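You operate a simulated robot arm through the tools that you are given. There is no shell and no other tool. Be economical: measure what you need, move in short steps, check, and stop when the job is done.

The job below is to be done with a simulated two-armed robot. You get a single attempt, and the scene is never put back.

JOB
Wipe up the spill on the top of the wooden bench with the red rag and put it back.

The check looks at the end state, three seconds after you hand in, the way a careful person would. Anything else that was tipped, shoved, dropped, spilled or broken makes it a failure.

ROBOT AND FRAMES
Two 7-joint arms with two-finger grippers on one trunk, on a base that drives. Base frame: it is fixed to the floor where the robot stands at the start and does not move with it; the origin is under the middle of the robot, x ahead of it, y to its left, z up; the surface under the hand at the start is at about z = 980. Lengths are in mm, angles in degrees, forces in N, time in s.
The left shoulder is at the start at [31, 164, 1206], the right one opposite. With the tool pointing down near the work surface each hand reaches from about 260 to 720 mm from the robot's upright axis, wherever it stands, measured 20 degrees to its own side. Payload 2.45 kg a hand.
The tool frame of a hand sits at the grasp point between the pads (the TCP): z along the fingers, y along the line on which they close. The tips reach 26 mm beyond it. Largest opening 96 mm; the body of the gripper starts 69 mm behind the TCP.
Orientation is that of the tool frame in the base frame, as [roll, pitch, yaw] about the fixed x, y, z axes, in that order (R = Rz(yaw) Ry(pitch) Rx(roll)). With the fingers straight down and closing along the base's y, the tool's x points along the base's -x, its y along +y and its z along -z.

CONTROLS
- The arms move only by the tool play_rows. It takes "left_plan", "right_plan" or both (then of equal length, played together; a hand with none holds still); each is a list of rows, each a list of 6 numbers: the shift along the tool's x, y, z in units of 25 mm (1.0 is 25 mm), then the turn, a rotation vector about the tool's x, y, z in units of 4 degrees (1.0 is 4 degrees). In form: [[x, y, z, ax, ay, az], ...]. A call has 1 to 20 rows; each row shifts and turns the commanded pose from where the row before left it, along the tool's axes as they then stand. "left_jaw" and "right_jaw" are, for a hand that has rows, the closure, from 0 (fully open) to 1 (shut), set as the call begins (left out, the last holds). A call with a number of a shift or a turn outside -1 to 1 is refused whole. Each row takes 0.2 s and may step no farther than 50 mm and 8.6 degrees from the row before; otherwise, or with a gripper value out of range, the whole call is refused. Where a pose cannot be reached the arm comes as near as it can. A force on the tool above 40 N (or 10 N above the force at the start of the call, whichever is more), or a blocked arm, ends the call early, and 0.2 s more pass. The fingers move at their own pace and stop on an object; they squeeze with about 38 N. The grip force told is the motor's: it shows also when the fingers shut on nothing. Time passes only in rows, and 0.2 s behind the last, so rows that do not move let the fingers close. The reply holds the time, the measured pose of the TCP, the force on the tool along the base axes, the opening and the grip force, in the units named above and with some noise, with the torque about the TCP (base axes, N m) and any sound that the robot's microphone picked up, and new pictures: "views" is both (left out), scene, wrist or none (wrist: the cameras of the hands that moved).
- Cameras (640 x 400 px; columns grow to the right, rows downward): "scene" is now at [80.9, 0.4, 1679.4]; the picture's right is [-0.02, -1.00, 0.00], its down [-0.77, 0.01, -0.64] and it looks along [0.64, -0.01, -0.77] (base axes); focal length 282 px, centre (320, 200). "left" rides on the left gripper at [82, -3, -98] in its tool frame; the picture's right is [0.04, 1.00, 0.00], its down [-0.73, 0.03, -0.68] and it looks along [-0.68, 0.03, 0.73] (tool axes); focal length 256 px, centre (320, 200). "right" rides on the right gripper at [82, 3, -98] in its tool frame; the picture's right is [-0.04, 1.00, 0.00], its down [-0.73, -0.03, -0.68] and it looks along [-0.68, -0.03, 0.73] (tool axes); focal length 256 px, centre (320, 200). There is no depth. A picture from a camera that has moved, and an enlarged one, comes with that camera's place and axes in the base frame and with its lens.
- lift_body(by): slides the trunk up (or, below 0, down) by that many mm; the arms and the scene camera ride with it, the base frame stays. It gives what a move gives, with no picture.
- base_move(legs): drives the robot by 1 to 6 legs, each [ahead, left, turn to the left] in mm, mm and degrees, along the robot's own axes; the way and the turn of a leg run together, so that a leg with both is an arc; at most 1500 mm and 180 degrees a leg. The arms and the cameras ride along, it lands a little off, and it stops where it bumps. It gives what a move gives, and a new picture of the scene camera.
- pan_tilt(pan, tilt): turns the head with the scene camera to pan (to the left, within 120 degrees either way) and tilt (down, from -29 to 69), counted from straight ahead of the robot. It gives what a move gives, and a new picture of the scene camera.
- inspect(camera, box): a new picture of the part [left, top, right, bottom] of that camera's present view, enlarged. No time passes.
- job_done(): hands the job in; it is judged then, once.

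Work in short steps. Places have to be worked out from the pictures, the camera data and where the tool is seen: move nearer, look again, correct. Check each grasp and each placing, and mend what went wrong. You have 120 turns and 260 pictures in all, those below and enlarged ones among them. Open the grippers and draw the arms clear of the work before you hand the job in, unless the task says otherwise; then end with one line.

The tools are called as name(argument=value, ...) on one line, values as JSON. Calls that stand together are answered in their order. play_rows: Moves the arms, as the interface text tells. Its arguments: {"type":"object","properties":{"left_plan":{"type":"array","items":{"type":"array","items":{"type":"number"}}},"left_jaw":{"type":"number"},"right_plan":{"type":"array","items":{"type":"array","items":{"type":"number"}}},"right_jaw":{"type":"number"},"views":{"type":"string","enum":["both","scene","wrist","none"]}},"required":[]} The other tools are called the same way: lift_body (by) slides the trunk up or down; base_move (legs) drives the base; pan_tilt (pan, tilt) turns the head that bears the scene camera; inspect (camera, box) takes an enlarged picture of a part of a camera's view; job_done () hands the job in.

At the start:

```text
clock: 0.0
left_tcp_pos: [443.9, 283.6, 1161.3]
left_tool_rot: [-180.0, -0.1, -179.9]
left_wrist_force: [0.5, 0.4, -1.2]
left_wrist_torque: [0.0, -0.01, 0.0]
left_width: 95.9
left_gripper_force: 0.0
right_tcp_pos: [583.6, -170.7, 1161.2]
right_tool_rot: [-180.0, -0.1, 180.0]
right_wrist_force: [-0.1, 0.1, 0.5]
right_wrist_torque: [0.03, -0.02, 0.05]
right_width: 95.9
right_gripper_force: 0.1
trunk travel left (down, up): [-375.0, 192.0]
robot x, y, heading: [1.7, -1.4, 0.1]
head pan, tilt: [-1.1, 50.2]
```

scene: 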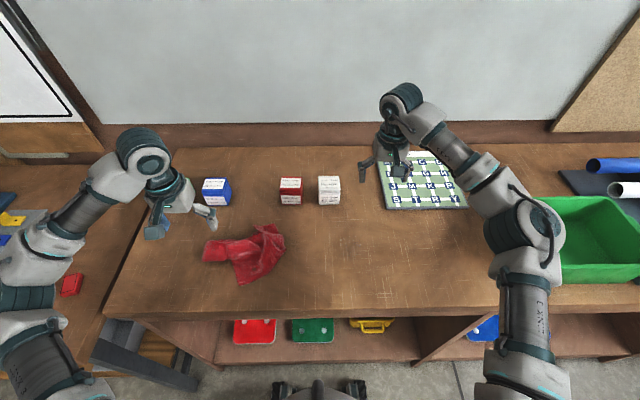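
right: 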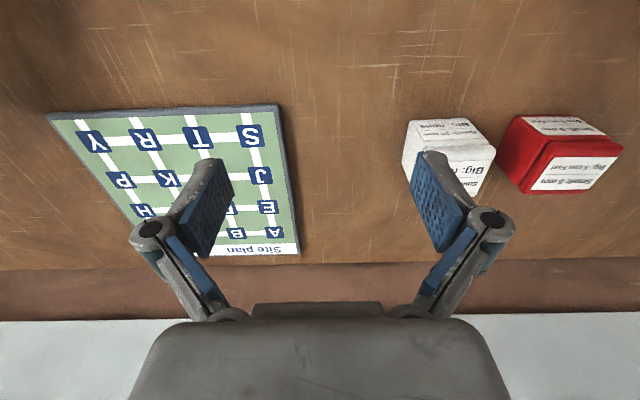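
left: 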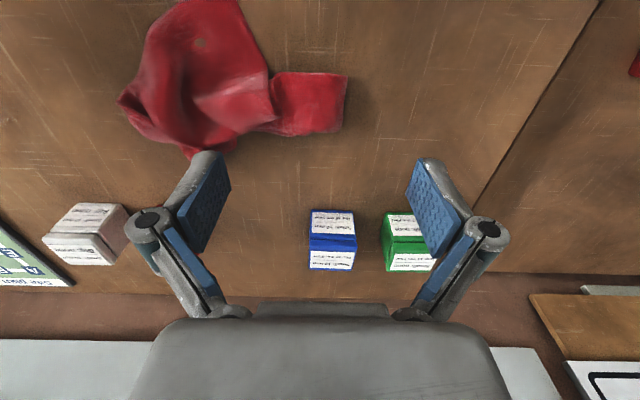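

The red rag lies on the bench in front, but I see no spill yet. I'll enlarge the scene to look for it.

inspect(camera="scene", box=[100, 140, 380, 315])

inspect(camera="scene", box=[340, 140, 640, 328])

pan_tilt(pan=50, tilt=40)

pan_tilt(pan=-50, tilt=40)

```text
2.29 times, centred on (240, 228) of scene
camera zoom: at [80.9, 0.4, 1679.4], right [-0.02, -1.0, 0.0], down [-0.77, 0.01, -0.64], along [0.64, -0.01, -0.77], focal length 644 px, centre (503, 137)
```

zoom: 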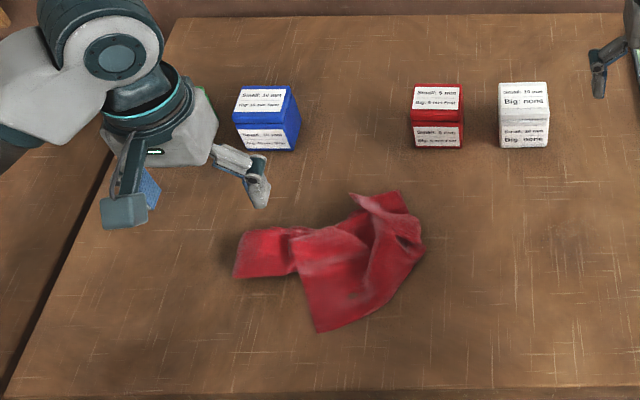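

```text
2.13 times, centred on (490, 234) of scene
camera zoom: at [80.9, 0.4, 1679.4], right [-0.02, -1.0, 0.0], down [-0.77, 0.01, -0.64], along [0.64, -0.01, -0.77], focal length 600 px, centre (-42, 128)
```

zoom: 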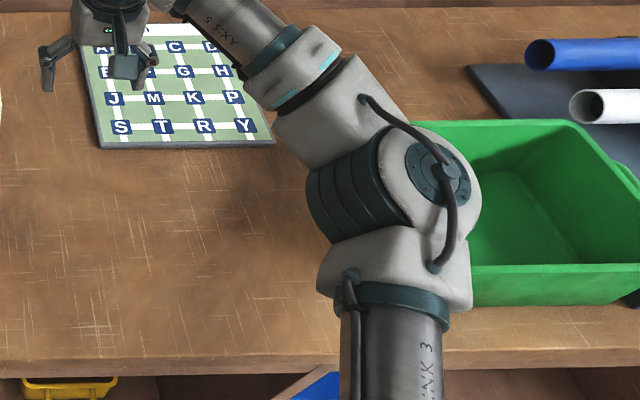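

```text
clock: 1.2
left_tcp_pos: [439.6, 284.5, 1163.3]
left_tool_rot: [-180.0, 0.1, -179.9]
left_wrist_force: [-0.6, 0.5, -0.3]
left_wrist_torque: [0.06, 0.0, 0.01]
left_width: 95.9
left_gripper_force: 0.1
right_tcp_pos: [582.1, -169.0, 1162.1]
right_tool_rot: [-179.9, -0.1, -179.9]
right_wrist_force: [-0.5, -0.3, 0.5]
right_wrist_torque: [-0.03, -0.01, -0.03]
right_width: 96.4
right_gripper_force: 0.0
trunk travel left (down, up): [-375.0, 192.0]
robot x, y, heading: [-1.0, 2.0, 0.1]
head pan, tilt: [50.0, 40.0]
camera scene: at [59.0, 68.8, 1693.8], right [0.77, -0.64, 0.0], down [-0.42, -0.49, -0.76], along [0.49, 0.58, -0.65], focal length 282 px, centre (320, 200)
```

scene: 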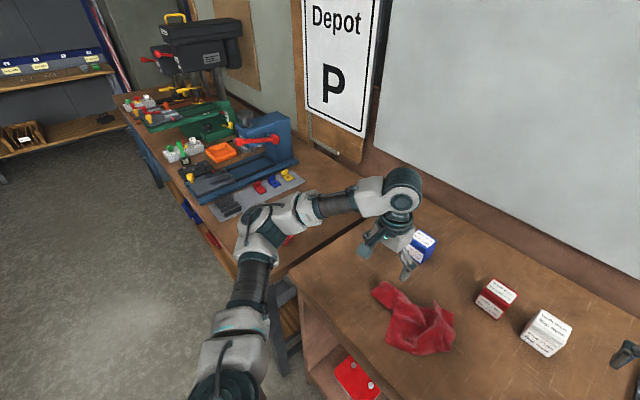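

```text
clock: 3.0
left_tcp_pos: [439.0, 283.4, 1163.0]
left_tool_rot: [-179.9, 0.2, -180.0]
left_wrist_force: [-0.3, -0.2, 0.0]
left_wrist_torque: [-0.02, 0.02, 0.03]
left_width: 96.1
left_gripper_force: 0.1
right_tcp_pos: [581.1, -171.6, 1161.3]
right_tool_rot: [-179.9, 0.2, -179.9]
right_wrist_force: [0.3, -0.4, 0.9]
right_wrist_torque: [0.02, -0.04, 0.02]
right_width: 95.9
right_gripper_force: 0.0
trunk travel left (down, up): [-375.0, 192.0]
robot x, y, heading: [0.5, -4.0, -0.2]
head pan, tilt: [-50.0, 40.0]
camera scene: at [58.8, -63.8, 1694.0], right [-0.77, -0.64, 0.0], down [-0.42, 0.49, -0.76], along [0.49, -0.59, -0.64], focal length 282 px, centre (320, 200)
```

scene: 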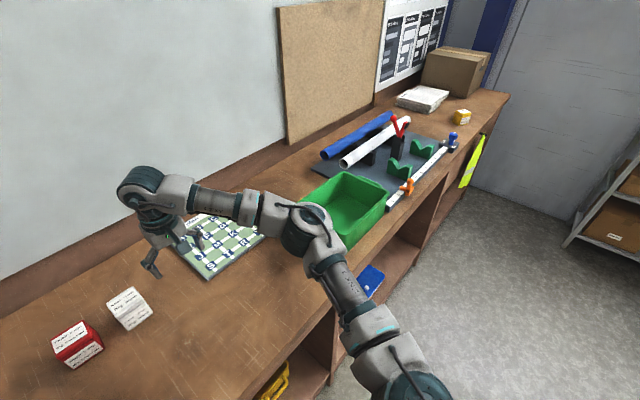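

No obvious spill yet. I'll enlarge parts of this view, since a thin wet patch may show only as a sheen or dark tint.

inspect(camera="scene", box=[100, 200, 340, 350])

inspect(camera="scene", box=[290, 80, 530, 230])

inspect(camera="right", box=[0, 0, 640, 270])

inspect(camera="left", box=[0, 0, 640, 270])

```text
2.67 times, centred on (220, 275) of scene
camera zoom: at [58.8, -63.8, 1694.0], right [-0.77, -0.64, 0.0], down [-0.42, 0.49, -0.76], along [0.49, -0.59, -0.64], focal length 752 px, centre (587, 0)
```

zoom: 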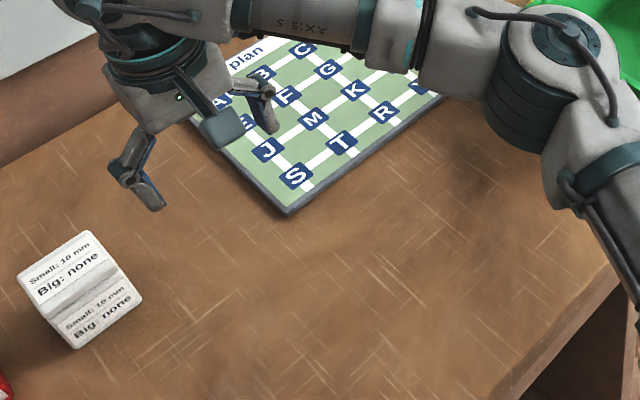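

```text
2.67 times, centred on (410, 155) of scene
camera zoom: at [58.8, -63.8, 1694.0], right [-0.77, -0.64, 0.0], down [-0.42, 0.49, -0.76], along [0.49, -0.59, -0.64], focal length 752 px, centre (80, 320)
```

zoom: 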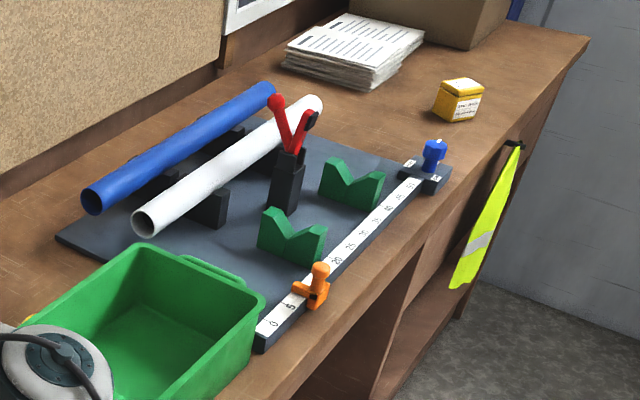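

```text
1.00 times, centred on (320, 135) of right (not enlarged: the box is as wide or as high as the picture)
camera zoom: at [499.5, -166.9, 1259.0], right [0.04, 1.0, 0.0], down [0.73, -0.03, 0.68], along [0.68, -0.03, -0.73], focal length 256 px, centre (320, 265)
```

zoom: 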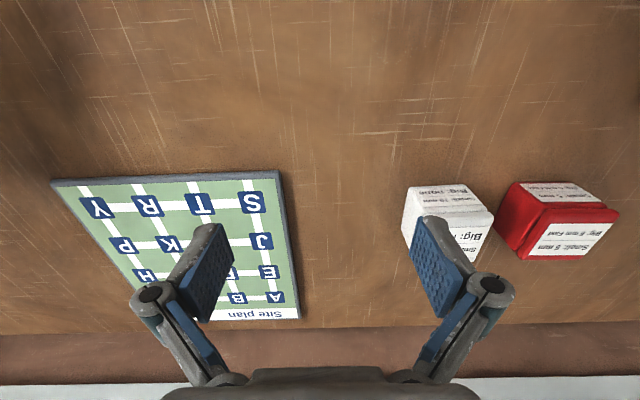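

```text
1.00 times, centred on (320, 135) of left (not enlarged: the box is as wide or as high as the picture)
camera zoom: at [358.1, 280.1, 1259.9], right [-0.04, 1.0, 0.0], down [0.73, 0.03, 0.68], along [0.68, 0.03, -0.73], focal length 256 px, centre (320, 265)
```

zoom: 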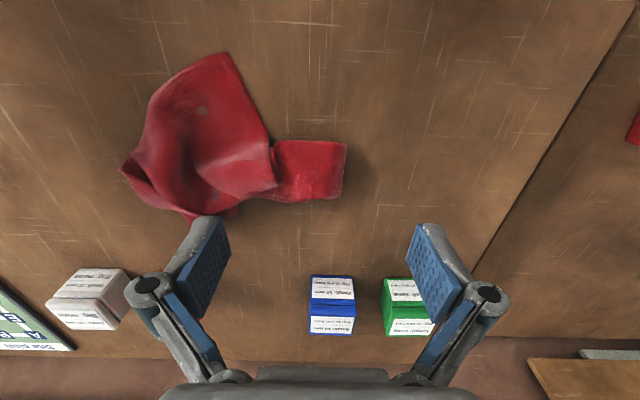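

I can't tell yet whether there's a spill in front of the site plan. I'll draw the right hand back toward the robot so its camera covers that area.

play_rows(right_plan=[[1, 0, 0, 0, 0, 0], [1, 0, 0, 0, 0, 0], [1, 0, 0, 0, 0, 0], [1, 0, 0, 0, 0, 0], [1, 0, 0, 0, 0, 0], [1, 0, 0, 0, 0, 0], [1, 0, 0, 0, 0, 0], [1, 0, 0, 0, 0, 0], [0, 0, 0, 0, 0, 0]], views="wrist")

pan_tilt(pan=-15, tilt=50)

```text
clock: 5.0
left_tcp_pos: [440.4, 283.5, 1162.9]
left_tool_rot: [-179.9, 0.1, -179.9]
left_wrist_force: [0.9, 0.1, 0.2]
left_wrist_torque: [0.02, 0.01, 0.0]
left_width: 95.8
left_gripper_force: 0.1
right_tcp_pos: [382.0, -171.2, 1160.5]
right_tool_rot: [-180.0, 0.1, -180.0]
right_wrist_force: [-0.1, 0.3, -0.6]
right_wrist_torque: [0.01, 0.01, -0.01]
right_width: 96.2
right_gripper_force: 0.0
trunk travel left (down, up): [-375.0, 192.0]
robot x, y, heading: [-2.0, 2.5, 0.0]
head pan, tilt: [-50.0, 40.0]
camera right: at [300.5, -167.3, 1258.0], right [0.04, 1.0, 0.0], down [0.73, -0.03, 0.68], along [0.68, -0.03, -0.73], focal length 256 px, centre (320, 200)
```

right: 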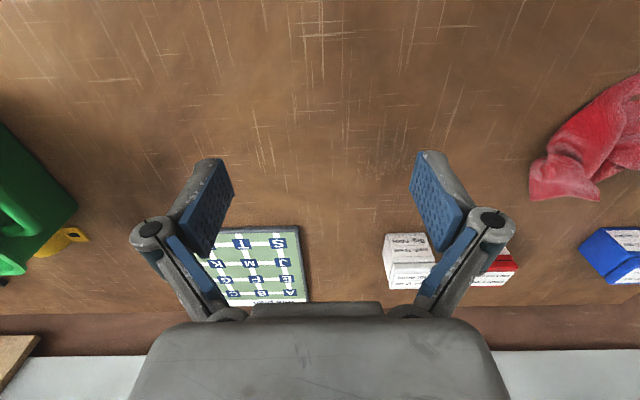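

```text
clock: 6.0
left_tcp_pos: [441.0, 283.8, 1162.8]
left_tool_rot: [-179.9, 0.1, 180.0]
left_wrist_force: [0.1, -0.3, 0.0]
left_wrist_torque: [0.02, 0.0, 0.03]
left_width: 96.0
left_gripper_force: 0.1
right_tcp_pos: [382.7, -171.8, 1161.4]
right_tool_rot: [180.0, 0.1, 179.9]
right_wrist_force: [-0.7, -0.4, 0.0]
right_wrist_torque: [-0.04, 0.02, 0.01]
right_width: 96.3
right_gripper_force: 0.1
trunk travel left (down, up): [-375.0, 192.0]
robot x, y, heading: [0.3, -0.7, 0.0]
head pan, tilt: [-15.0, 50.0]
camera scene: at [77.3, -19.2, 1679.8], right [-0.26, -0.97, 0.0], down [-0.74, 0.2, -0.64], along [0.62, -0.17, -0.77], focal length 282 px, centre (320, 200)
```

scene: 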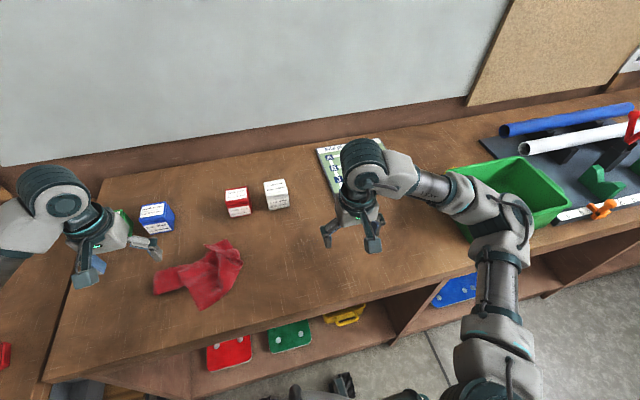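

No clear spill on the near part of the bench. I'll look around wider, including behind, for other wooden benches.

inspect(camera="right", box=[30, 0, 350, 200])

pan_tilt(pan=115, tilt=25)

pan_tilt(pan=-115, tilt=25)

pan_tilt(pan=-65, tilt=30)

```text
2.00 times, centred on (190, 100) of right
camera zoom: at [300.3, -167.2, 1258.2], right [0.04, 1.0, 0.0], down [0.73, -0.03, 0.68], along [0.68, -0.03, -0.73], focal length 512 px, centre (580, 400)
```

zoom: 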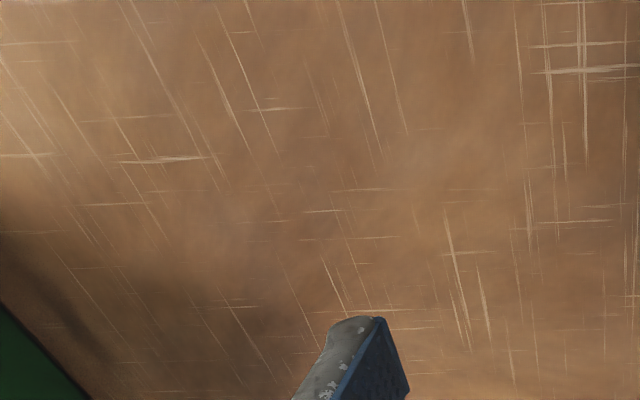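

```text
clock: 8.1
left_tcp_pos: [439.0, 283.5, 1163.6]
left_tool_rot: [-179.9, 0.1, -179.9]
left_wrist_force: [0.2, -1.2, -0.9]
left_wrist_torque: [-0.01, 0.02, 0.01]
left_width: 95.8
left_gripper_force: 0.1
right_tcp_pos: [381.1, -171.2, 1161.1]
right_tool_rot: [180.0, 0.0, 180.0]
right_wrist_force: [-0.5, 0.3, 0.3]
right_wrist_torque: [-0.01, 0.03, -0.03]
right_width: 96.0
right_gripper_force: 0.2
trunk travel left (down, up): [-375.0, 192.0]
robot x, y, heading: [-0.4, 1.7, -0.1]
head pan, tilt: [115.0, 25.0]
camera scene: at [-35.8, 84.5, 1717.6], right [0.91, 0.42, 0.0], down [0.18, -0.38, -0.91], along [-0.38, 0.82, -0.42], focal length 282 px, centre (320, 200)
```

scene: 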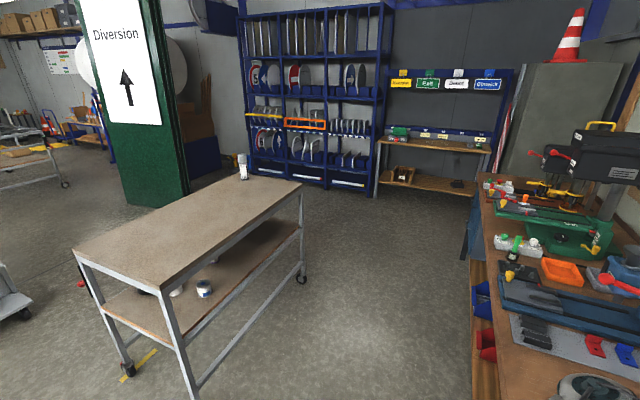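

```text
clock: 11.3
left_tcp_pos: [438.6, 282.8, 1162.8]
left_tool_rot: [-179.8, 0.0, -179.9]
left_wrist_force: [0.8, -0.5, 0.0]
left_wrist_torque: [-0.02, -0.01, 0.02]
left_width: 96.0
left_gripper_force: 0.0
right_tcp_pos: [383.0, -170.7, 1161.1]
right_tool_rot: [-180.0, 0.0, 180.0]
right_wrist_force: [0.4, -0.1, -0.4]
right_wrist_torque: [0.01, 0.03, 0.0]
right_width: 96.2
right_gripper_force: 0.1
trunk travel left (down, up): [-375.0, 192.0]
robot x, y, heading: [1.7, -2.7, -0.1]
head pan, tilt: [-115.0, 25.0]
camera scene: at [-35.8, -82.8, 1717.7], right [-0.91, 0.42, 0.0], down [0.18, 0.38, -0.91], along [-0.38, -0.82, -0.42], focal length 282 px, centre (320, 200)
```

scene: 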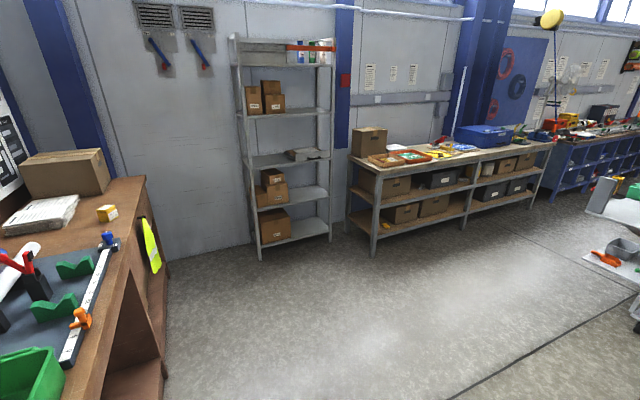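

```text
clock: 12.5
left_tcp_pos: [438.5, 283.2, 1162.8]
left_tool_rot: [-179.8, 0.1, 180.0]
left_wrist_force: [0.2, 0.7, 0.8]
left_wrist_torque: [0.0, 0.03, -0.01]
left_width: 96.3
left_gripper_force: 0.1
right_tcp_pos: [381.9, -171.2, 1159.2]
right_tool_rot: [-180.0, 0.2, -180.0]
right_wrist_force: [-0.5, 1.0, -0.9]
right_wrist_torque: [0.03, 0.01, 0.02]
right_width: 95.9
right_gripper_force: 0.1
trunk travel left (down, up): [-375.0, 192.0]
robot x, y, heading: [-0.6, -0.1, -0.1]
head pan, tilt: [-65.0, 30.0]
camera scene: at [41.2, -81.2, 1709.5], right [-0.91, -0.42, 0.0], down [-0.21, 0.45, -0.87], along [0.36, -0.79, -0.5], focal length 282 px, centre (320, 200)
```

scene: 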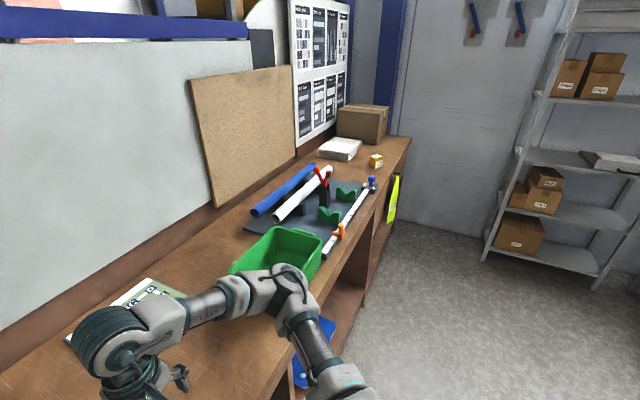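

Other benches exist: the left bench with the vices and a trolley behind on the left. I'll look closer at those tops.

pan_tilt(pan=105, tilt=30)

inspect(camera="scene", box=[60, 120, 380, 320])

pan_tilt(pan=70, tilt=35)

inspect(camera="scene", box=[240, 100, 560, 300])

```text
clock: 15.1
left_tcp_pos: [440.0, 284.4, 1163.5]
left_tool_rot: [-179.9, 0.1, -179.9]
left_wrist_force: [-0.3, -0.3, -0.5]
left_wrist_torque: [0.01, 0.0, 0.01]
left_width: 95.9
left_gripper_force: 0.2
right_tcp_pos: [382.1, -171.2, 1160.7]
right_tool_rot: [-180.0, 0.2, -180.0]
right_wrist_force: [0.5, 0.0, -0.3]
right_wrist_torque: [-0.02, 0.01, -0.01]
right_width: 95.9
right_gripper_force: 0.0
trunk travel left (down, up): [-375.0, 192.0]
robot x, y, heading: [-2.3, 2.1, 0.1]
head pan, tilt: [105.0, 30.0]
camera scene: at [-20.3, 88.3, 1709.6], right [0.97, 0.26, 0.0], down [0.13, -0.48, -0.87], along [-0.23, 0.84, -0.5], focal length 282 px, centre (320, 200)
```

scene: 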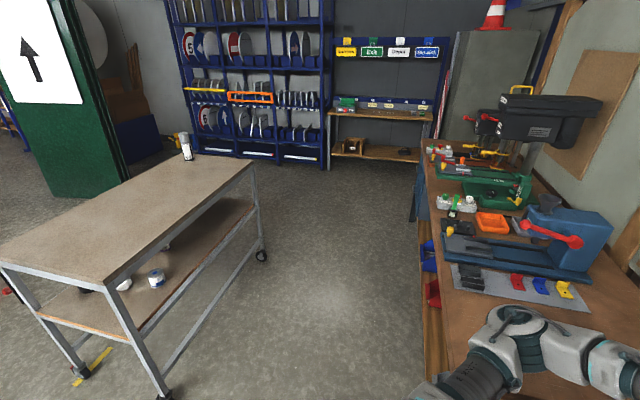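

```text
2.00 times, centred on (220, 220) of scene
camera zoom: at [-20.3, 88.3, 1709.6], right [0.97, 0.26, 0.0], down [0.13, -0.48, -0.87], along [-0.23, 0.84, -0.5], focal length 564 px, centre (520, 160)
```

zoom: 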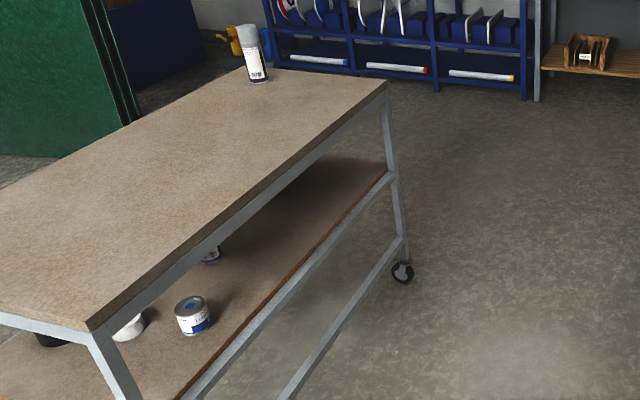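

```text
clock: 16.1
left_tcp_pos: [440.1, 283.9, 1162.8]
left_tool_rot: [-179.9, 0.1, -180.0]
left_wrist_force: [-0.3, -0.5, -0.2]
left_wrist_torque: [0.02, 0.0, 0.02]
left_width: 96.1
left_gripper_force: 0.1
right_tcp_pos: [382.7, -171.5, 1161.1]
right_tool_rot: [180.0, 0.0, -180.0]
right_wrist_force: [-0.1, 0.5, -0.1]
right_wrist_torque: [-0.02, -0.05, 0.01]
right_width: 95.9
right_gripper_force: 0.0
trunk travel left (down, up): [-375.0, 192.0]
robot x, y, heading: [-1.1, 2.4, -0.1]
head pan, tilt: [70.0, 35.0]
camera scene: at [33.0, 83.7, 1701.6], right [0.94, -0.34, 0.0], down [-0.2, -0.54, -0.82], along [0.28, 0.77, -0.57], focal length 282 px, centre (320, 200)
```

scene: 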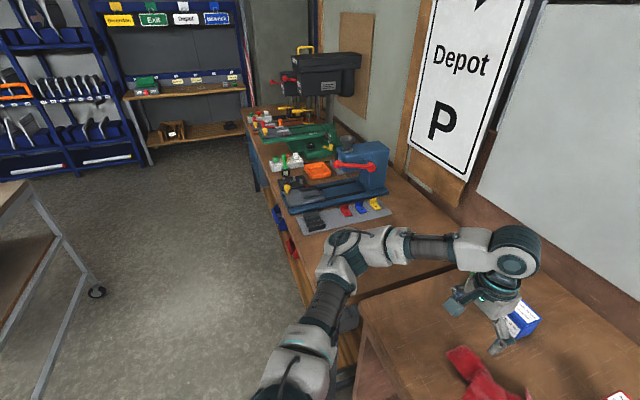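

```text
2.00 times, centred on (400, 200) of scene
camera zoom: at [33.0, 83.7, 1701.6], right [0.94, -0.34, 0.0], down [-0.2, -0.54, -0.82], along [0.28, 0.77, -0.57], focal length 564 px, centre (160, 200)
```

zoom: 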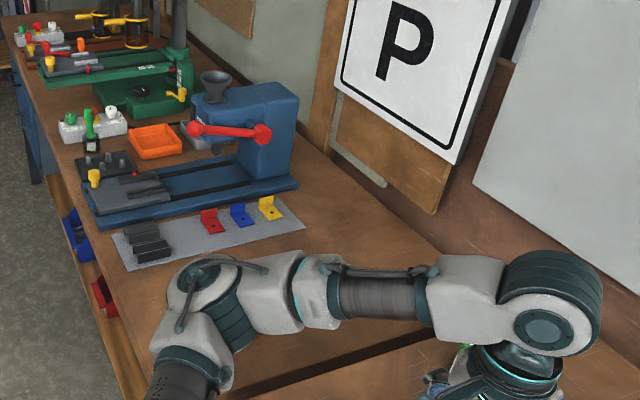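

Those tops look clean, so the spill is probably faint and on the bench ahead. I'll look at it again, enlarged, from the head.

pan_tilt(pan=0, tilt=45)

inspect(camera="scene", box=[240, 180, 400, 280])

inspect(camera="scene", box=[340, 150, 500, 250])

inspect(camera="scene", box=[120, 160, 280, 260])

```text
clock: 17.5
left_tcp_pos: [439.3, 284.0, 1164.3]
left_tool_rot: [-179.9, 0.1, -180.0]
left_wrist_force: [0.6, 0.2, -0.8]
left_wrist_torque: [-0.02, 0.0, 0.0]
left_width: 96.0
left_gripper_force: 0.2
right_tcp_pos: [383.4, -170.4, 1161.4]
right_tool_rot: [-179.9, 0.1, 180.0]
right_wrist_force: [0.0, 0.8, -0.1]
right_wrist_torque: [0.01, 0.0, -0.01]
right_width: 96.0
right_gripper_force: 0.2
trunk travel left (down, up): [-375.0, 192.0]
robot x, y, heading: [-0.4, -0.6, -0.1]
head pan, tilt: [0.0, 45.0]
camera scene: at [84.4, 0.9, 1686.7], right [0.0, -1.0, 0.0], down [-0.71, 0.0, -0.7], along [0.7, 0.0, -0.71], focal length 282 px, centre (320, 200)
```

scene: 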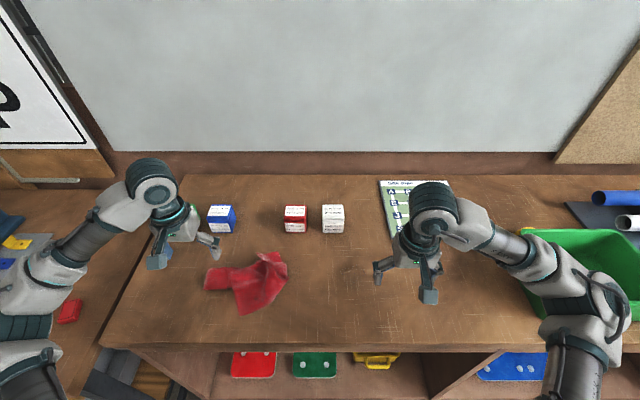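

```text
4.00 times, centred on (320, 230) of scene
camera zoom: at [84.4, 0.9, 1686.7], right [0.0, -1.0, 0.0], down [-0.71, 0.0, -0.7], along [0.7, 0.0, -0.71], focal length 1127 px, centre (320, 80)
```

zoom: 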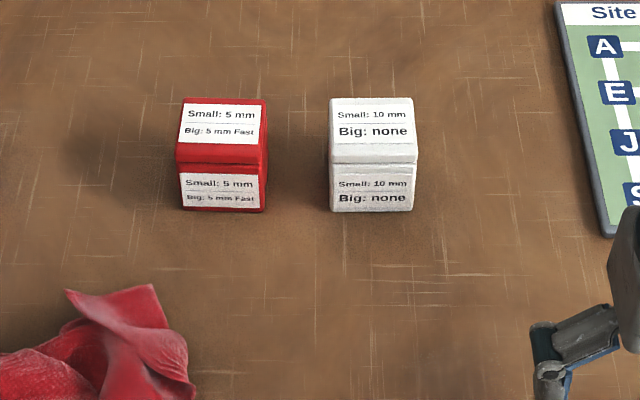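

```text
4.00 times, centred on (420, 200) of scene
camera zoom: at [84.4, 0.9, 1686.7], right [0.0, -1.0, 0.0], down [-0.71, 0.0, -0.7], along [0.7, 0.0, -0.71], focal length 1127 px, centre (-80, 200)
```

zoom: 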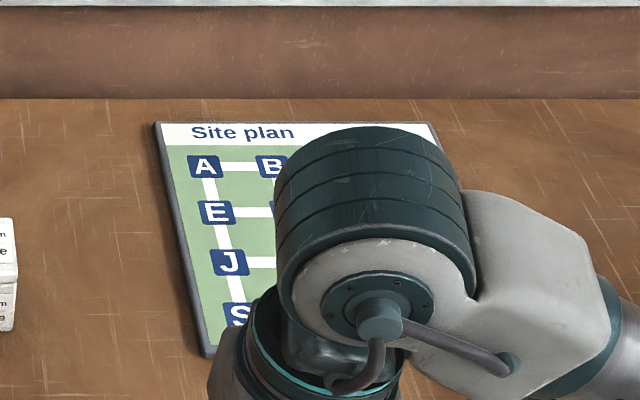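

```text
4.00 times, centred on (200, 210) of scene
camera zoom: at [84.4, 0.9, 1686.7], right [0.0, -1.0, 0.0], down [-0.71, 0.0, -0.7], along [0.7, 0.0, -0.71], focal length 1127 px, centre (800, 160)
```

zoom: 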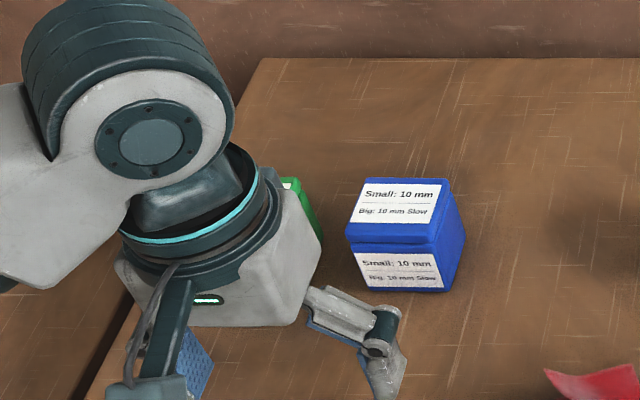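

There may be a faint dark patch between the blue and red boxes, around (684, 195). I'll move the left hand so its camera has a clear view of that area.

play_rows(left_plan=[[0.5, -1, 0, 0, 0, 0], [0.5, -1, 0, 0, 0, 0], [0, -1, 0, 0, 0, 0], [0, -0.6, 0, 0, 0, 0], [0, 0, 0, 0, 0, 0]], views="wrist")

inspect(camera="left", box=[200, 120, 440, 300])

inspect(camera="left", box=[0, 120, 240, 300])

```text
clock: 18.7
left_tcp_pos: [415.2, 191.2, 1163.9]
left_tool_rot: [180.0, 0.1, 180.0]
left_wrist_force: [0.3, 0.2, -0.2]
left_wrist_torque: [0.02, 0.03, 0.0]
left_width: 95.8
left_gripper_force: 0.0
right_tcp_pos: [381.7, -172.0, 1161.2]
right_tool_rot: [179.9, 0.1, -180.0]
right_wrist_force: [0.4, -0.7, -0.2]
right_wrist_torque: [-0.01, 0.01, 0.0]
right_width: 96.1
right_gripper_force: 0.1
trunk travel left (down, up): [-375.0, 192.0]
robot x, y, heading: [-0.3, -1.6, 0.2]
head pan, tilt: [0.0, 45.0]
camera left: at [333.4, 188.1, 1260.4], right [-0.04, 1.0, 0.0], down [0.73, 0.03, 0.68], along [0.68, 0.03, -0.73], focal length 256 px, centre (320, 200)
```

left: 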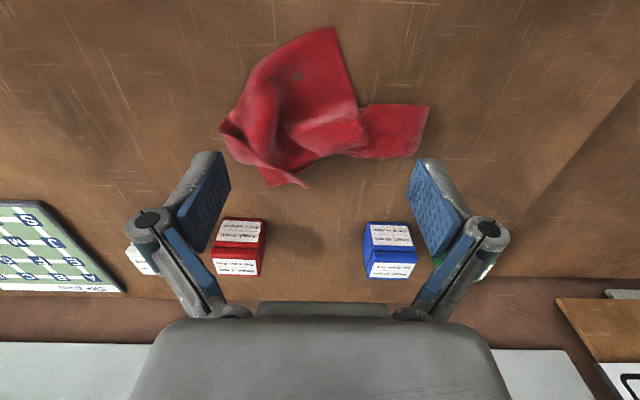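

```text
2.22 times, centred on (320, 210) of left
camera zoom: at [333.4, 188.1, 1260.4], right [-0.04, 1.0, 0.0], down [0.73, 0.03, 0.68], along [0.68, 0.03, -0.73], focal length 569 px, centre (320, 178)
```

zoom: 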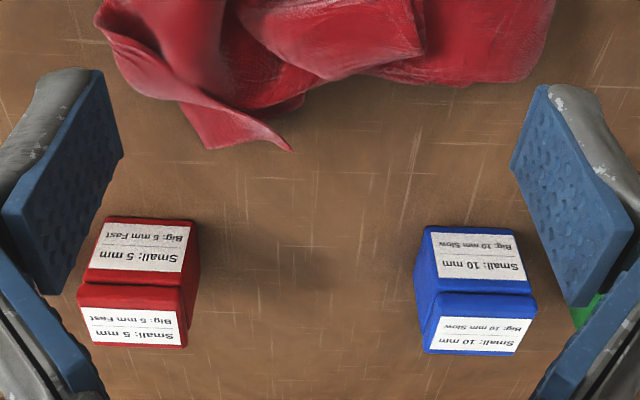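

```text
2.22 times, centred on (120, 210) of left
camera zoom: at [333.4, 188.1, 1260.4], right [-0.04, 1.0, 0.0], down [0.73, 0.03, 0.68], along [0.68, 0.03, -0.73], focal length 569 px, centre (764, 178)
```

zoom: 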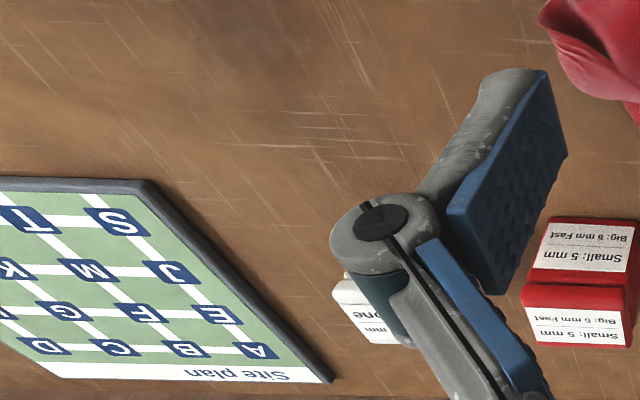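

A diffuse dark blotch shows between the red and blue boxes at about (700, 210), and there's a second one nearer the site plan. I'll look from the head again, with the left hand moved, to tell shadows from stains.

inspect(camera="scene", box=[200, 170, 360, 270])

play_rows(right_plan=[[0, -1, 0, 0, 0, 0], [0, -1, 0, 0, 0, 0], [0, -1, 0, 0, 0, 0], [0, -1, 0, 0, 0, 0], [0, -1, 0, 0, 0, 0], [0, -1, 0, 0, 0, 0], [0, 0, 0, 0, 0, 0]], left_plan=[[0, 1, -1, 0, 0, 0], [0, 1, -1, 0, 0, 0], [0, 1, -1, 0, 0, 0], [0, 1, -1, 0, 0, 0], [0, 1, 0, 0, 0, 0], [0, 1, 0, 0, 0, 0], [0, 0, 0, 0, 0, 0]], views="both")

inspect(camera="scene", box=[120, 170, 320, 300])

inspect(camera="scene", box=[300, 170, 500, 300])

```text
4.00 times, centred on (280, 220) of scene
camera zoom: at [84.1, -0.2, 1686.7], right [0.0, -1.0, 0.0], down [-0.71, 0.0, -0.7], along [0.7, 0.0, -0.71], focal length 1127 px, centre (480, 120)
```

zoom: 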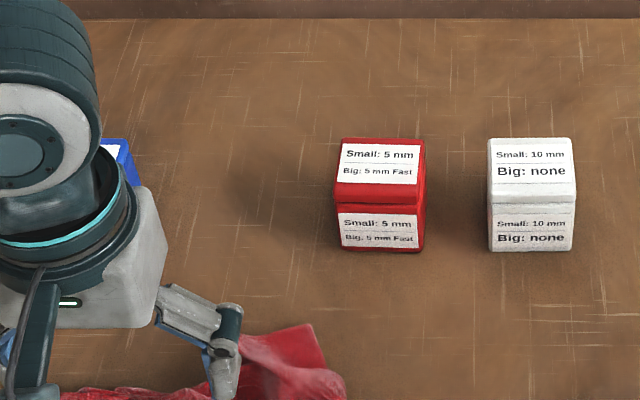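

```text
clock: 20.3
left_tcp_pos: [414.8, 343.6, 1262.7]
left_tool_rot: [180.0, 0.1, -179.9]
left_wrist_force: [-0.4, -0.4, -0.1]
left_wrist_torque: [-0.02, 0.01, -0.01]
left_width: 95.9
left_gripper_force: 0.0
right_tcp_pos: [381.8, -321.4, 1161.0]
right_tool_rot: [180.0, 0.1, 180.0]
right_wrist_force: [0.6, 0.0, 0.6]
right_wrist_torque: [-0.03, -0.02, 0.0]
right_width: 95.9
right_gripper_force: 0.0
trunk travel left (down, up): [-375.0, 192.0]
robot x, y, heading: [-0.4, -0.3, -0.0]
head pan, tilt: [0.0, 45.0]
camera scene: at [83.5, -0.3, 1686.7], right [0.0, -1.0, 0.0], down [-0.71, 0.0, -0.7], along [0.7, 0.0, -0.71], focal length 282 px, centre (320, 200)
camera right: at [300.4, -317.7, 1259.0], right [0.04, 1.0, 0.0], down [0.73, -0.03, 0.68], along [0.68, -0.03, -0.73], focal length 256 px, centre (320, 200)
camera left: at [333.7, 340.4, 1359.0], right [-0.04, 1.0, 0.0], down [0.73, 0.03, 0.68], along [0.68, 0.03, -0.73], focal length 256 px, centre (320, 200)
```

scene: 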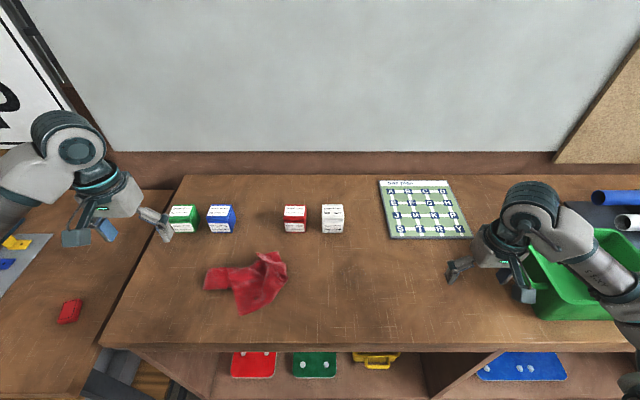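
right: 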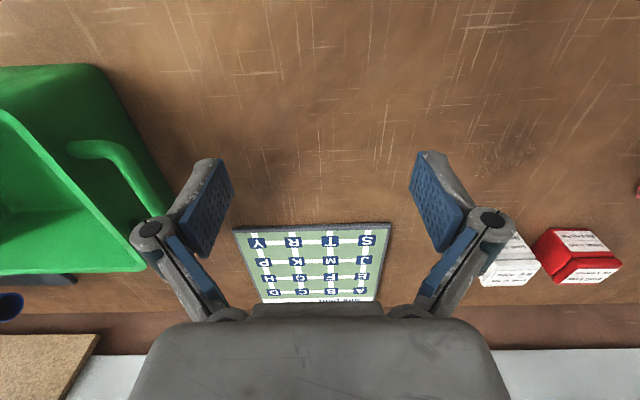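
left: 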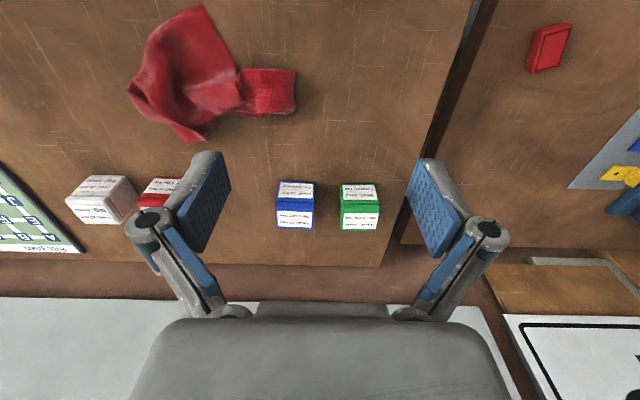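

```text
3.08 times, centred on (220, 235) of scene
camera zoom: at [83.5, -0.3, 1686.7], right [0.0, -1.0, 0.0], down [-0.71, 0.0, -0.7], along [0.7, 0.0, -0.71], focal length 867 px, centre (628, 92)
```

zoom: 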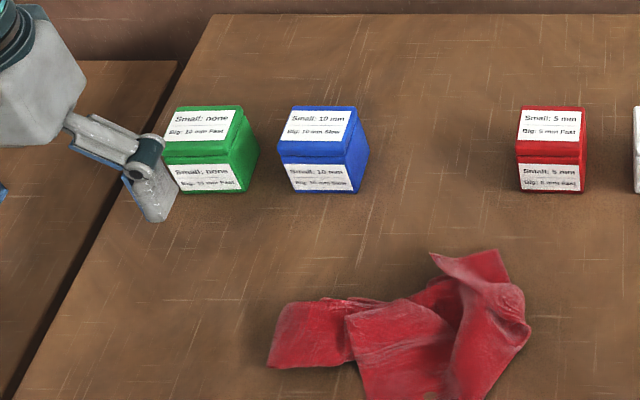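

```text
3.08 times, centred on (400, 235) of scene
camera zoom: at [83.5, -0.3, 1686.7], right [0.0, -1.0, 0.0], down [-0.71, 0.0, -0.7], along [0.7, 0.0, -0.71], focal length 867 px, centre (74, 92)
```

zoom: 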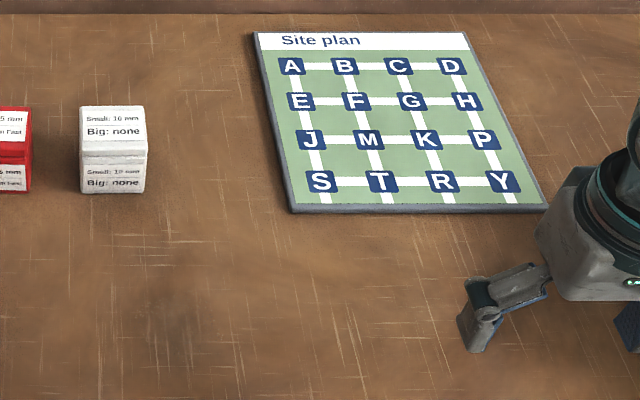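

The dark blotch moved away with the arm, so it was a shadow. In the right wrist view there is a mottled patch near (500, 155); I'll enlarge it.

inspect(camera="right", box=[420, 80, 600, 220])

inspect(camera="scene", box=[300, 230, 400, 300])

```text
2.86 times, centred on (510, 150) of right
camera zoom: at [300.4, -317.7, 1259.0], right [0.04, 1.0, 0.0], down [0.73, -0.03, 0.68], along [0.68, -0.03, -0.73], focal length 731 px, centre (-223, 343)
```

zoom: 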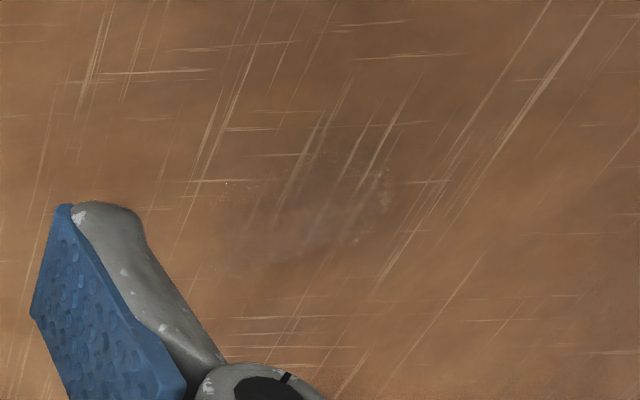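

```text
5.71 times, centred on (350, 265) of scene
camera zoom: at [83.5, -0.3, 1686.7], right [0.0, -1.0, 0.0], down [-0.71, 0.0, -0.7], along [0.7, 0.0, -0.71], focal length 1610 px, centre (149, -171)
```

zoom: 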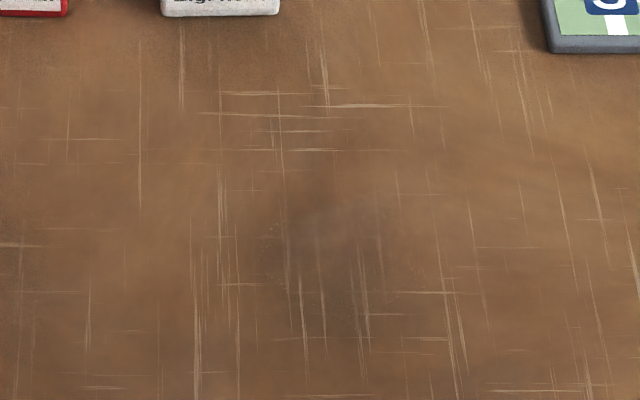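

The spill is a faint wet patch centred near (491, -88), roughly 100 mm across. Next I move the left hand back over the rag to plan the grasp, and the right hand's camera closer over the spill to measure it.

play_rows(left_plan=[[0.5, -1, 0.6, 0, 0, 0], [0.5, -1, 0.6, 0, 0, 0], [0.5, -1, 0.6, 0, 0, 0], [0.5, -1, 0.6, 0, 0, 0], [0.5, -1, 0.6, 0, 0, 0], [0.5, -1, 0.6, 0, 0, 0], [0, 0, 0, 0, 0, 0]], right_plan=[[0.5, 1, 0, 0, 0, 0], [0.5, 1, 0, 0, 0, 0], [0.5, 1, 0, 0, 0, 0], [0.5, 1, 0, 0, 0, 0], [0.5, 1, 0, 0, 0, 0], [0, 1, 0, 0, 0, 0], [0, 1, 0, 0, 0, 0]], views="wrist")

inspect(camera="left", box=[200, 60, 440, 210])

inspect(camera="right", box=[240, 60, 480, 210])

```text
clock: 21.9
left_tcp_pos: [341.5, 195.4, 1172.9]
left_tool_rot: [-179.9, 0.0, -179.9]
left_wrist_force: [-0.2, 0.2, 0.2]
left_wrist_torque: [0.01, 0.0, 0.01]
left_width: 96.1
left_gripper_force: 0.1
right_tcp_pos: [320.1, -146.0, 1160.5]
right_tool_rot: [-179.9, 0.1, 179.9]
right_wrist_force: [0.5, -1.0, 0.1]
right_wrist_torque: [-0.03, 0.02, 0.0]
right_width: 96.1
right_gripper_force: 0.0
trunk travel left (down, up): [-375.0, 192.0]
robot x, y, heading: [-4.4, 1.0, 0.1]
head pan, tilt: [0.0, 45.0]
camera right: at [238.7, -142.0, 1256.9], right [0.04, 1.0, 0.0], down [0.73, -0.03, 0.68], along [0.68, -0.03, -0.73], focal length 256 px, centre (320, 200)
camera left: at [259.9, 191.8, 1269.4], right [-0.04, 1.0, 0.0], down [0.73, 0.03, 0.68], along [0.68, 0.03, -0.73], focal length 256 px, centre (320, 200)
```

right: 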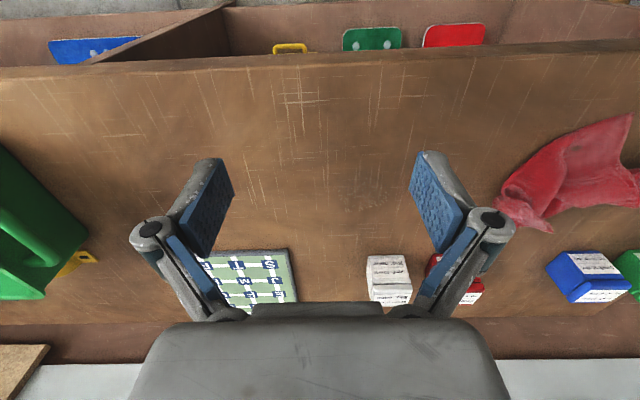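
left: 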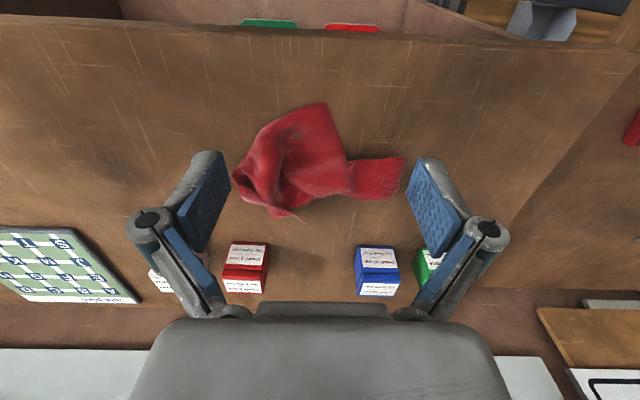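

```text
2.67 times, centred on (320, 135) of left
camera zoom: at [259.9, 191.8, 1269.4], right [-0.04, 1.0, 0.0], down [0.73, 0.03, 0.68], along [0.68, 0.03, -0.73], focal length 683 px, centre (320, 373)
```

zoom: 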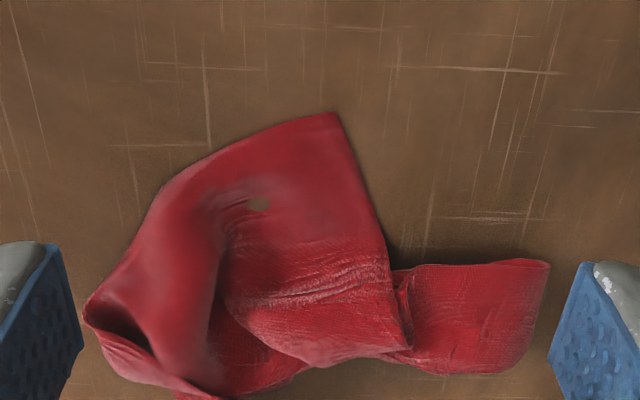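

```text
2.67 times, centred on (360, 135) of right
camera zoom: at [238.7, -142.0, 1256.9], right [0.04, 1.0, 0.0], down [0.73, -0.03, 0.68], along [0.68, -0.03, -0.73], focal length 683 px, centre (213, 373)
```

zoom: 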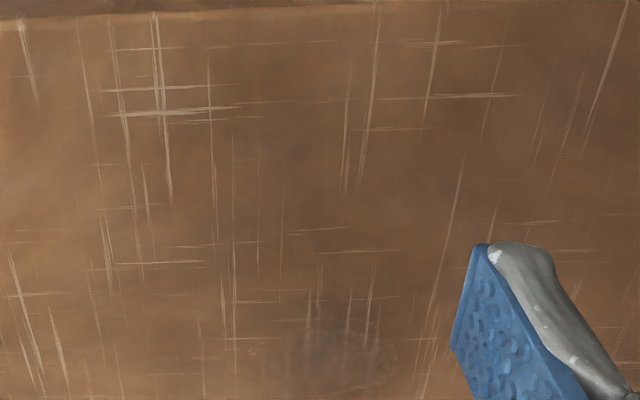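

The rag's centre is about (463, 178), spanning x 377–550 and y 78–320 (noted for putting it back), and the spill is about 100 mm across at (491, -88). I'll move the left hand above the rag's middle and clear the right hand sideways.

play_rows(left_plan=[[-1, -0.2, 0, 0, 0, 0], [-1, -0.2, 0, 0, 0, 0], [-1, -0.2, 0, 0, 0, 0], [-1, -0.1, 0, 0, 0, 0], [-0.75, 0, 1, 0, 0, 0], [0, 0, 1, 0, 0, 0], [0, 0, 1, 0, 0, 0], [0, 0, 1, 0, 0, 0], [0, 0, 0, 0, 0, 0]], right_plan=[[0, -1, 0, 0, 0, 0], [0, -1, 0, 0, 0, 0], [0, -1, 0, 0, 0, 0], [0, -1, 0, 0, 0, 0], [0, -1, 0, 0, 0, 0], [0, -1, 0, 0, 0, 0], [0, 0, 0, 0, 0, 0], [0, 0, 0, 0, 0, 0], [0, 0, 0, 0, 0, 0]], views="both")

inspect(camera="scene", box=[180, 200, 340, 320])

```text
clock: 23.9
left_tcp_pos: [460.5, 174.0, 1071.3]
left_tool_rot: [179.9, 0.2, -180.0]
left_wrist_force: [-0.6, -0.1, 0.7]
left_wrist_torque: [0.01, -0.03, -0.01]
left_width: 95.7
left_gripper_force: 0.0
right_tcp_pos: [317.8, -299.0, 1163.0]
right_tool_rot: [-180.0, 0.2, 179.9]
right_wrist_force: [-0.5, -0.5, 0.5]
right_wrist_torque: [-0.03, -0.01, 0.01]
right_width: 95.7
right_gripper_force: 0.1
trunk travel left (down, up): [-375.0, 192.0]
robot x, y, heading: [-1.6, 4.4, 0.3]
head pan, tilt: [0.0, 45.0]
camera scene: at [83.3, -1.2, 1686.8], right [0.0, -1.0, 0.0], down [-0.71, 0.0, -0.7], along [0.7, 0.0, -0.71], focal length 282 px, centre (320, 200)
camera right: at [237.0, -294.2, 1260.4], right [0.04, 1.0, 0.0], down [0.73, -0.03, 0.68], along [0.68, -0.03, -0.73], focal length 256 px, centre (320, 200)
camera left: at [378.2, 170.0, 1168.7], right [-0.04, 1.0, 0.0], down [0.73, 0.03, 0.68], along [0.68, 0.03, -0.73], focal length 256 px, centre (320, 200)
```

scene: 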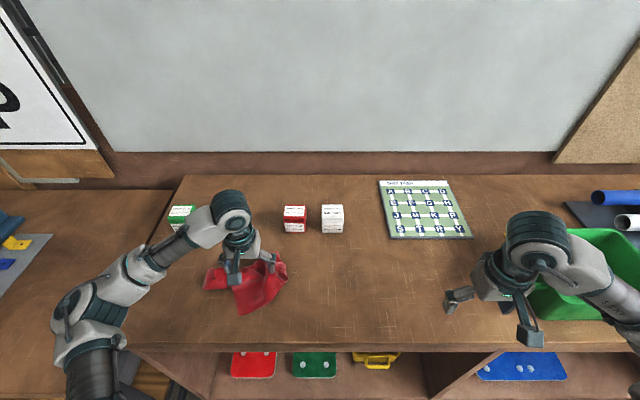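
right: 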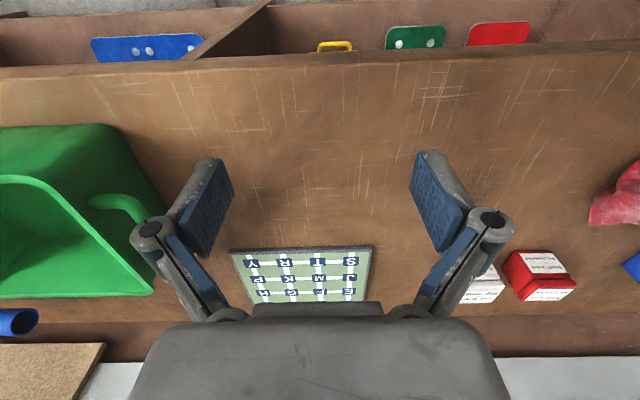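
left: 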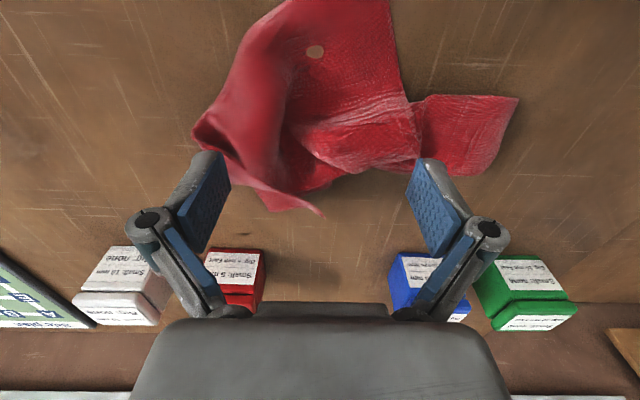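

```text
3.33 times, centred on (260, 260) of scene
camera zoom: at [83.3, -1.2, 1686.8], right [0.0, -1.0, 0.0], down [-0.71, 0.0, -0.7], along [0.7, 0.0, -0.71], focal length 939 px, centre (520, 0)
```

zoom: 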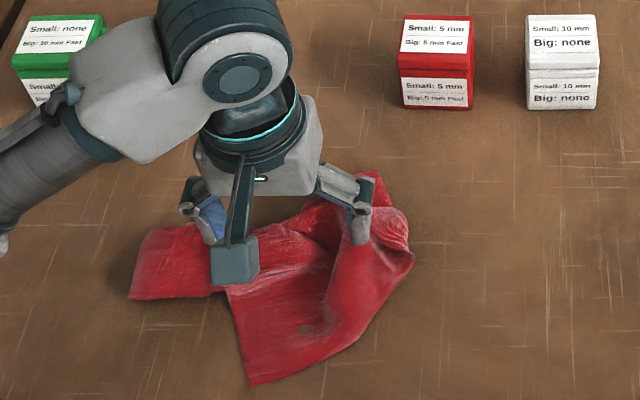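

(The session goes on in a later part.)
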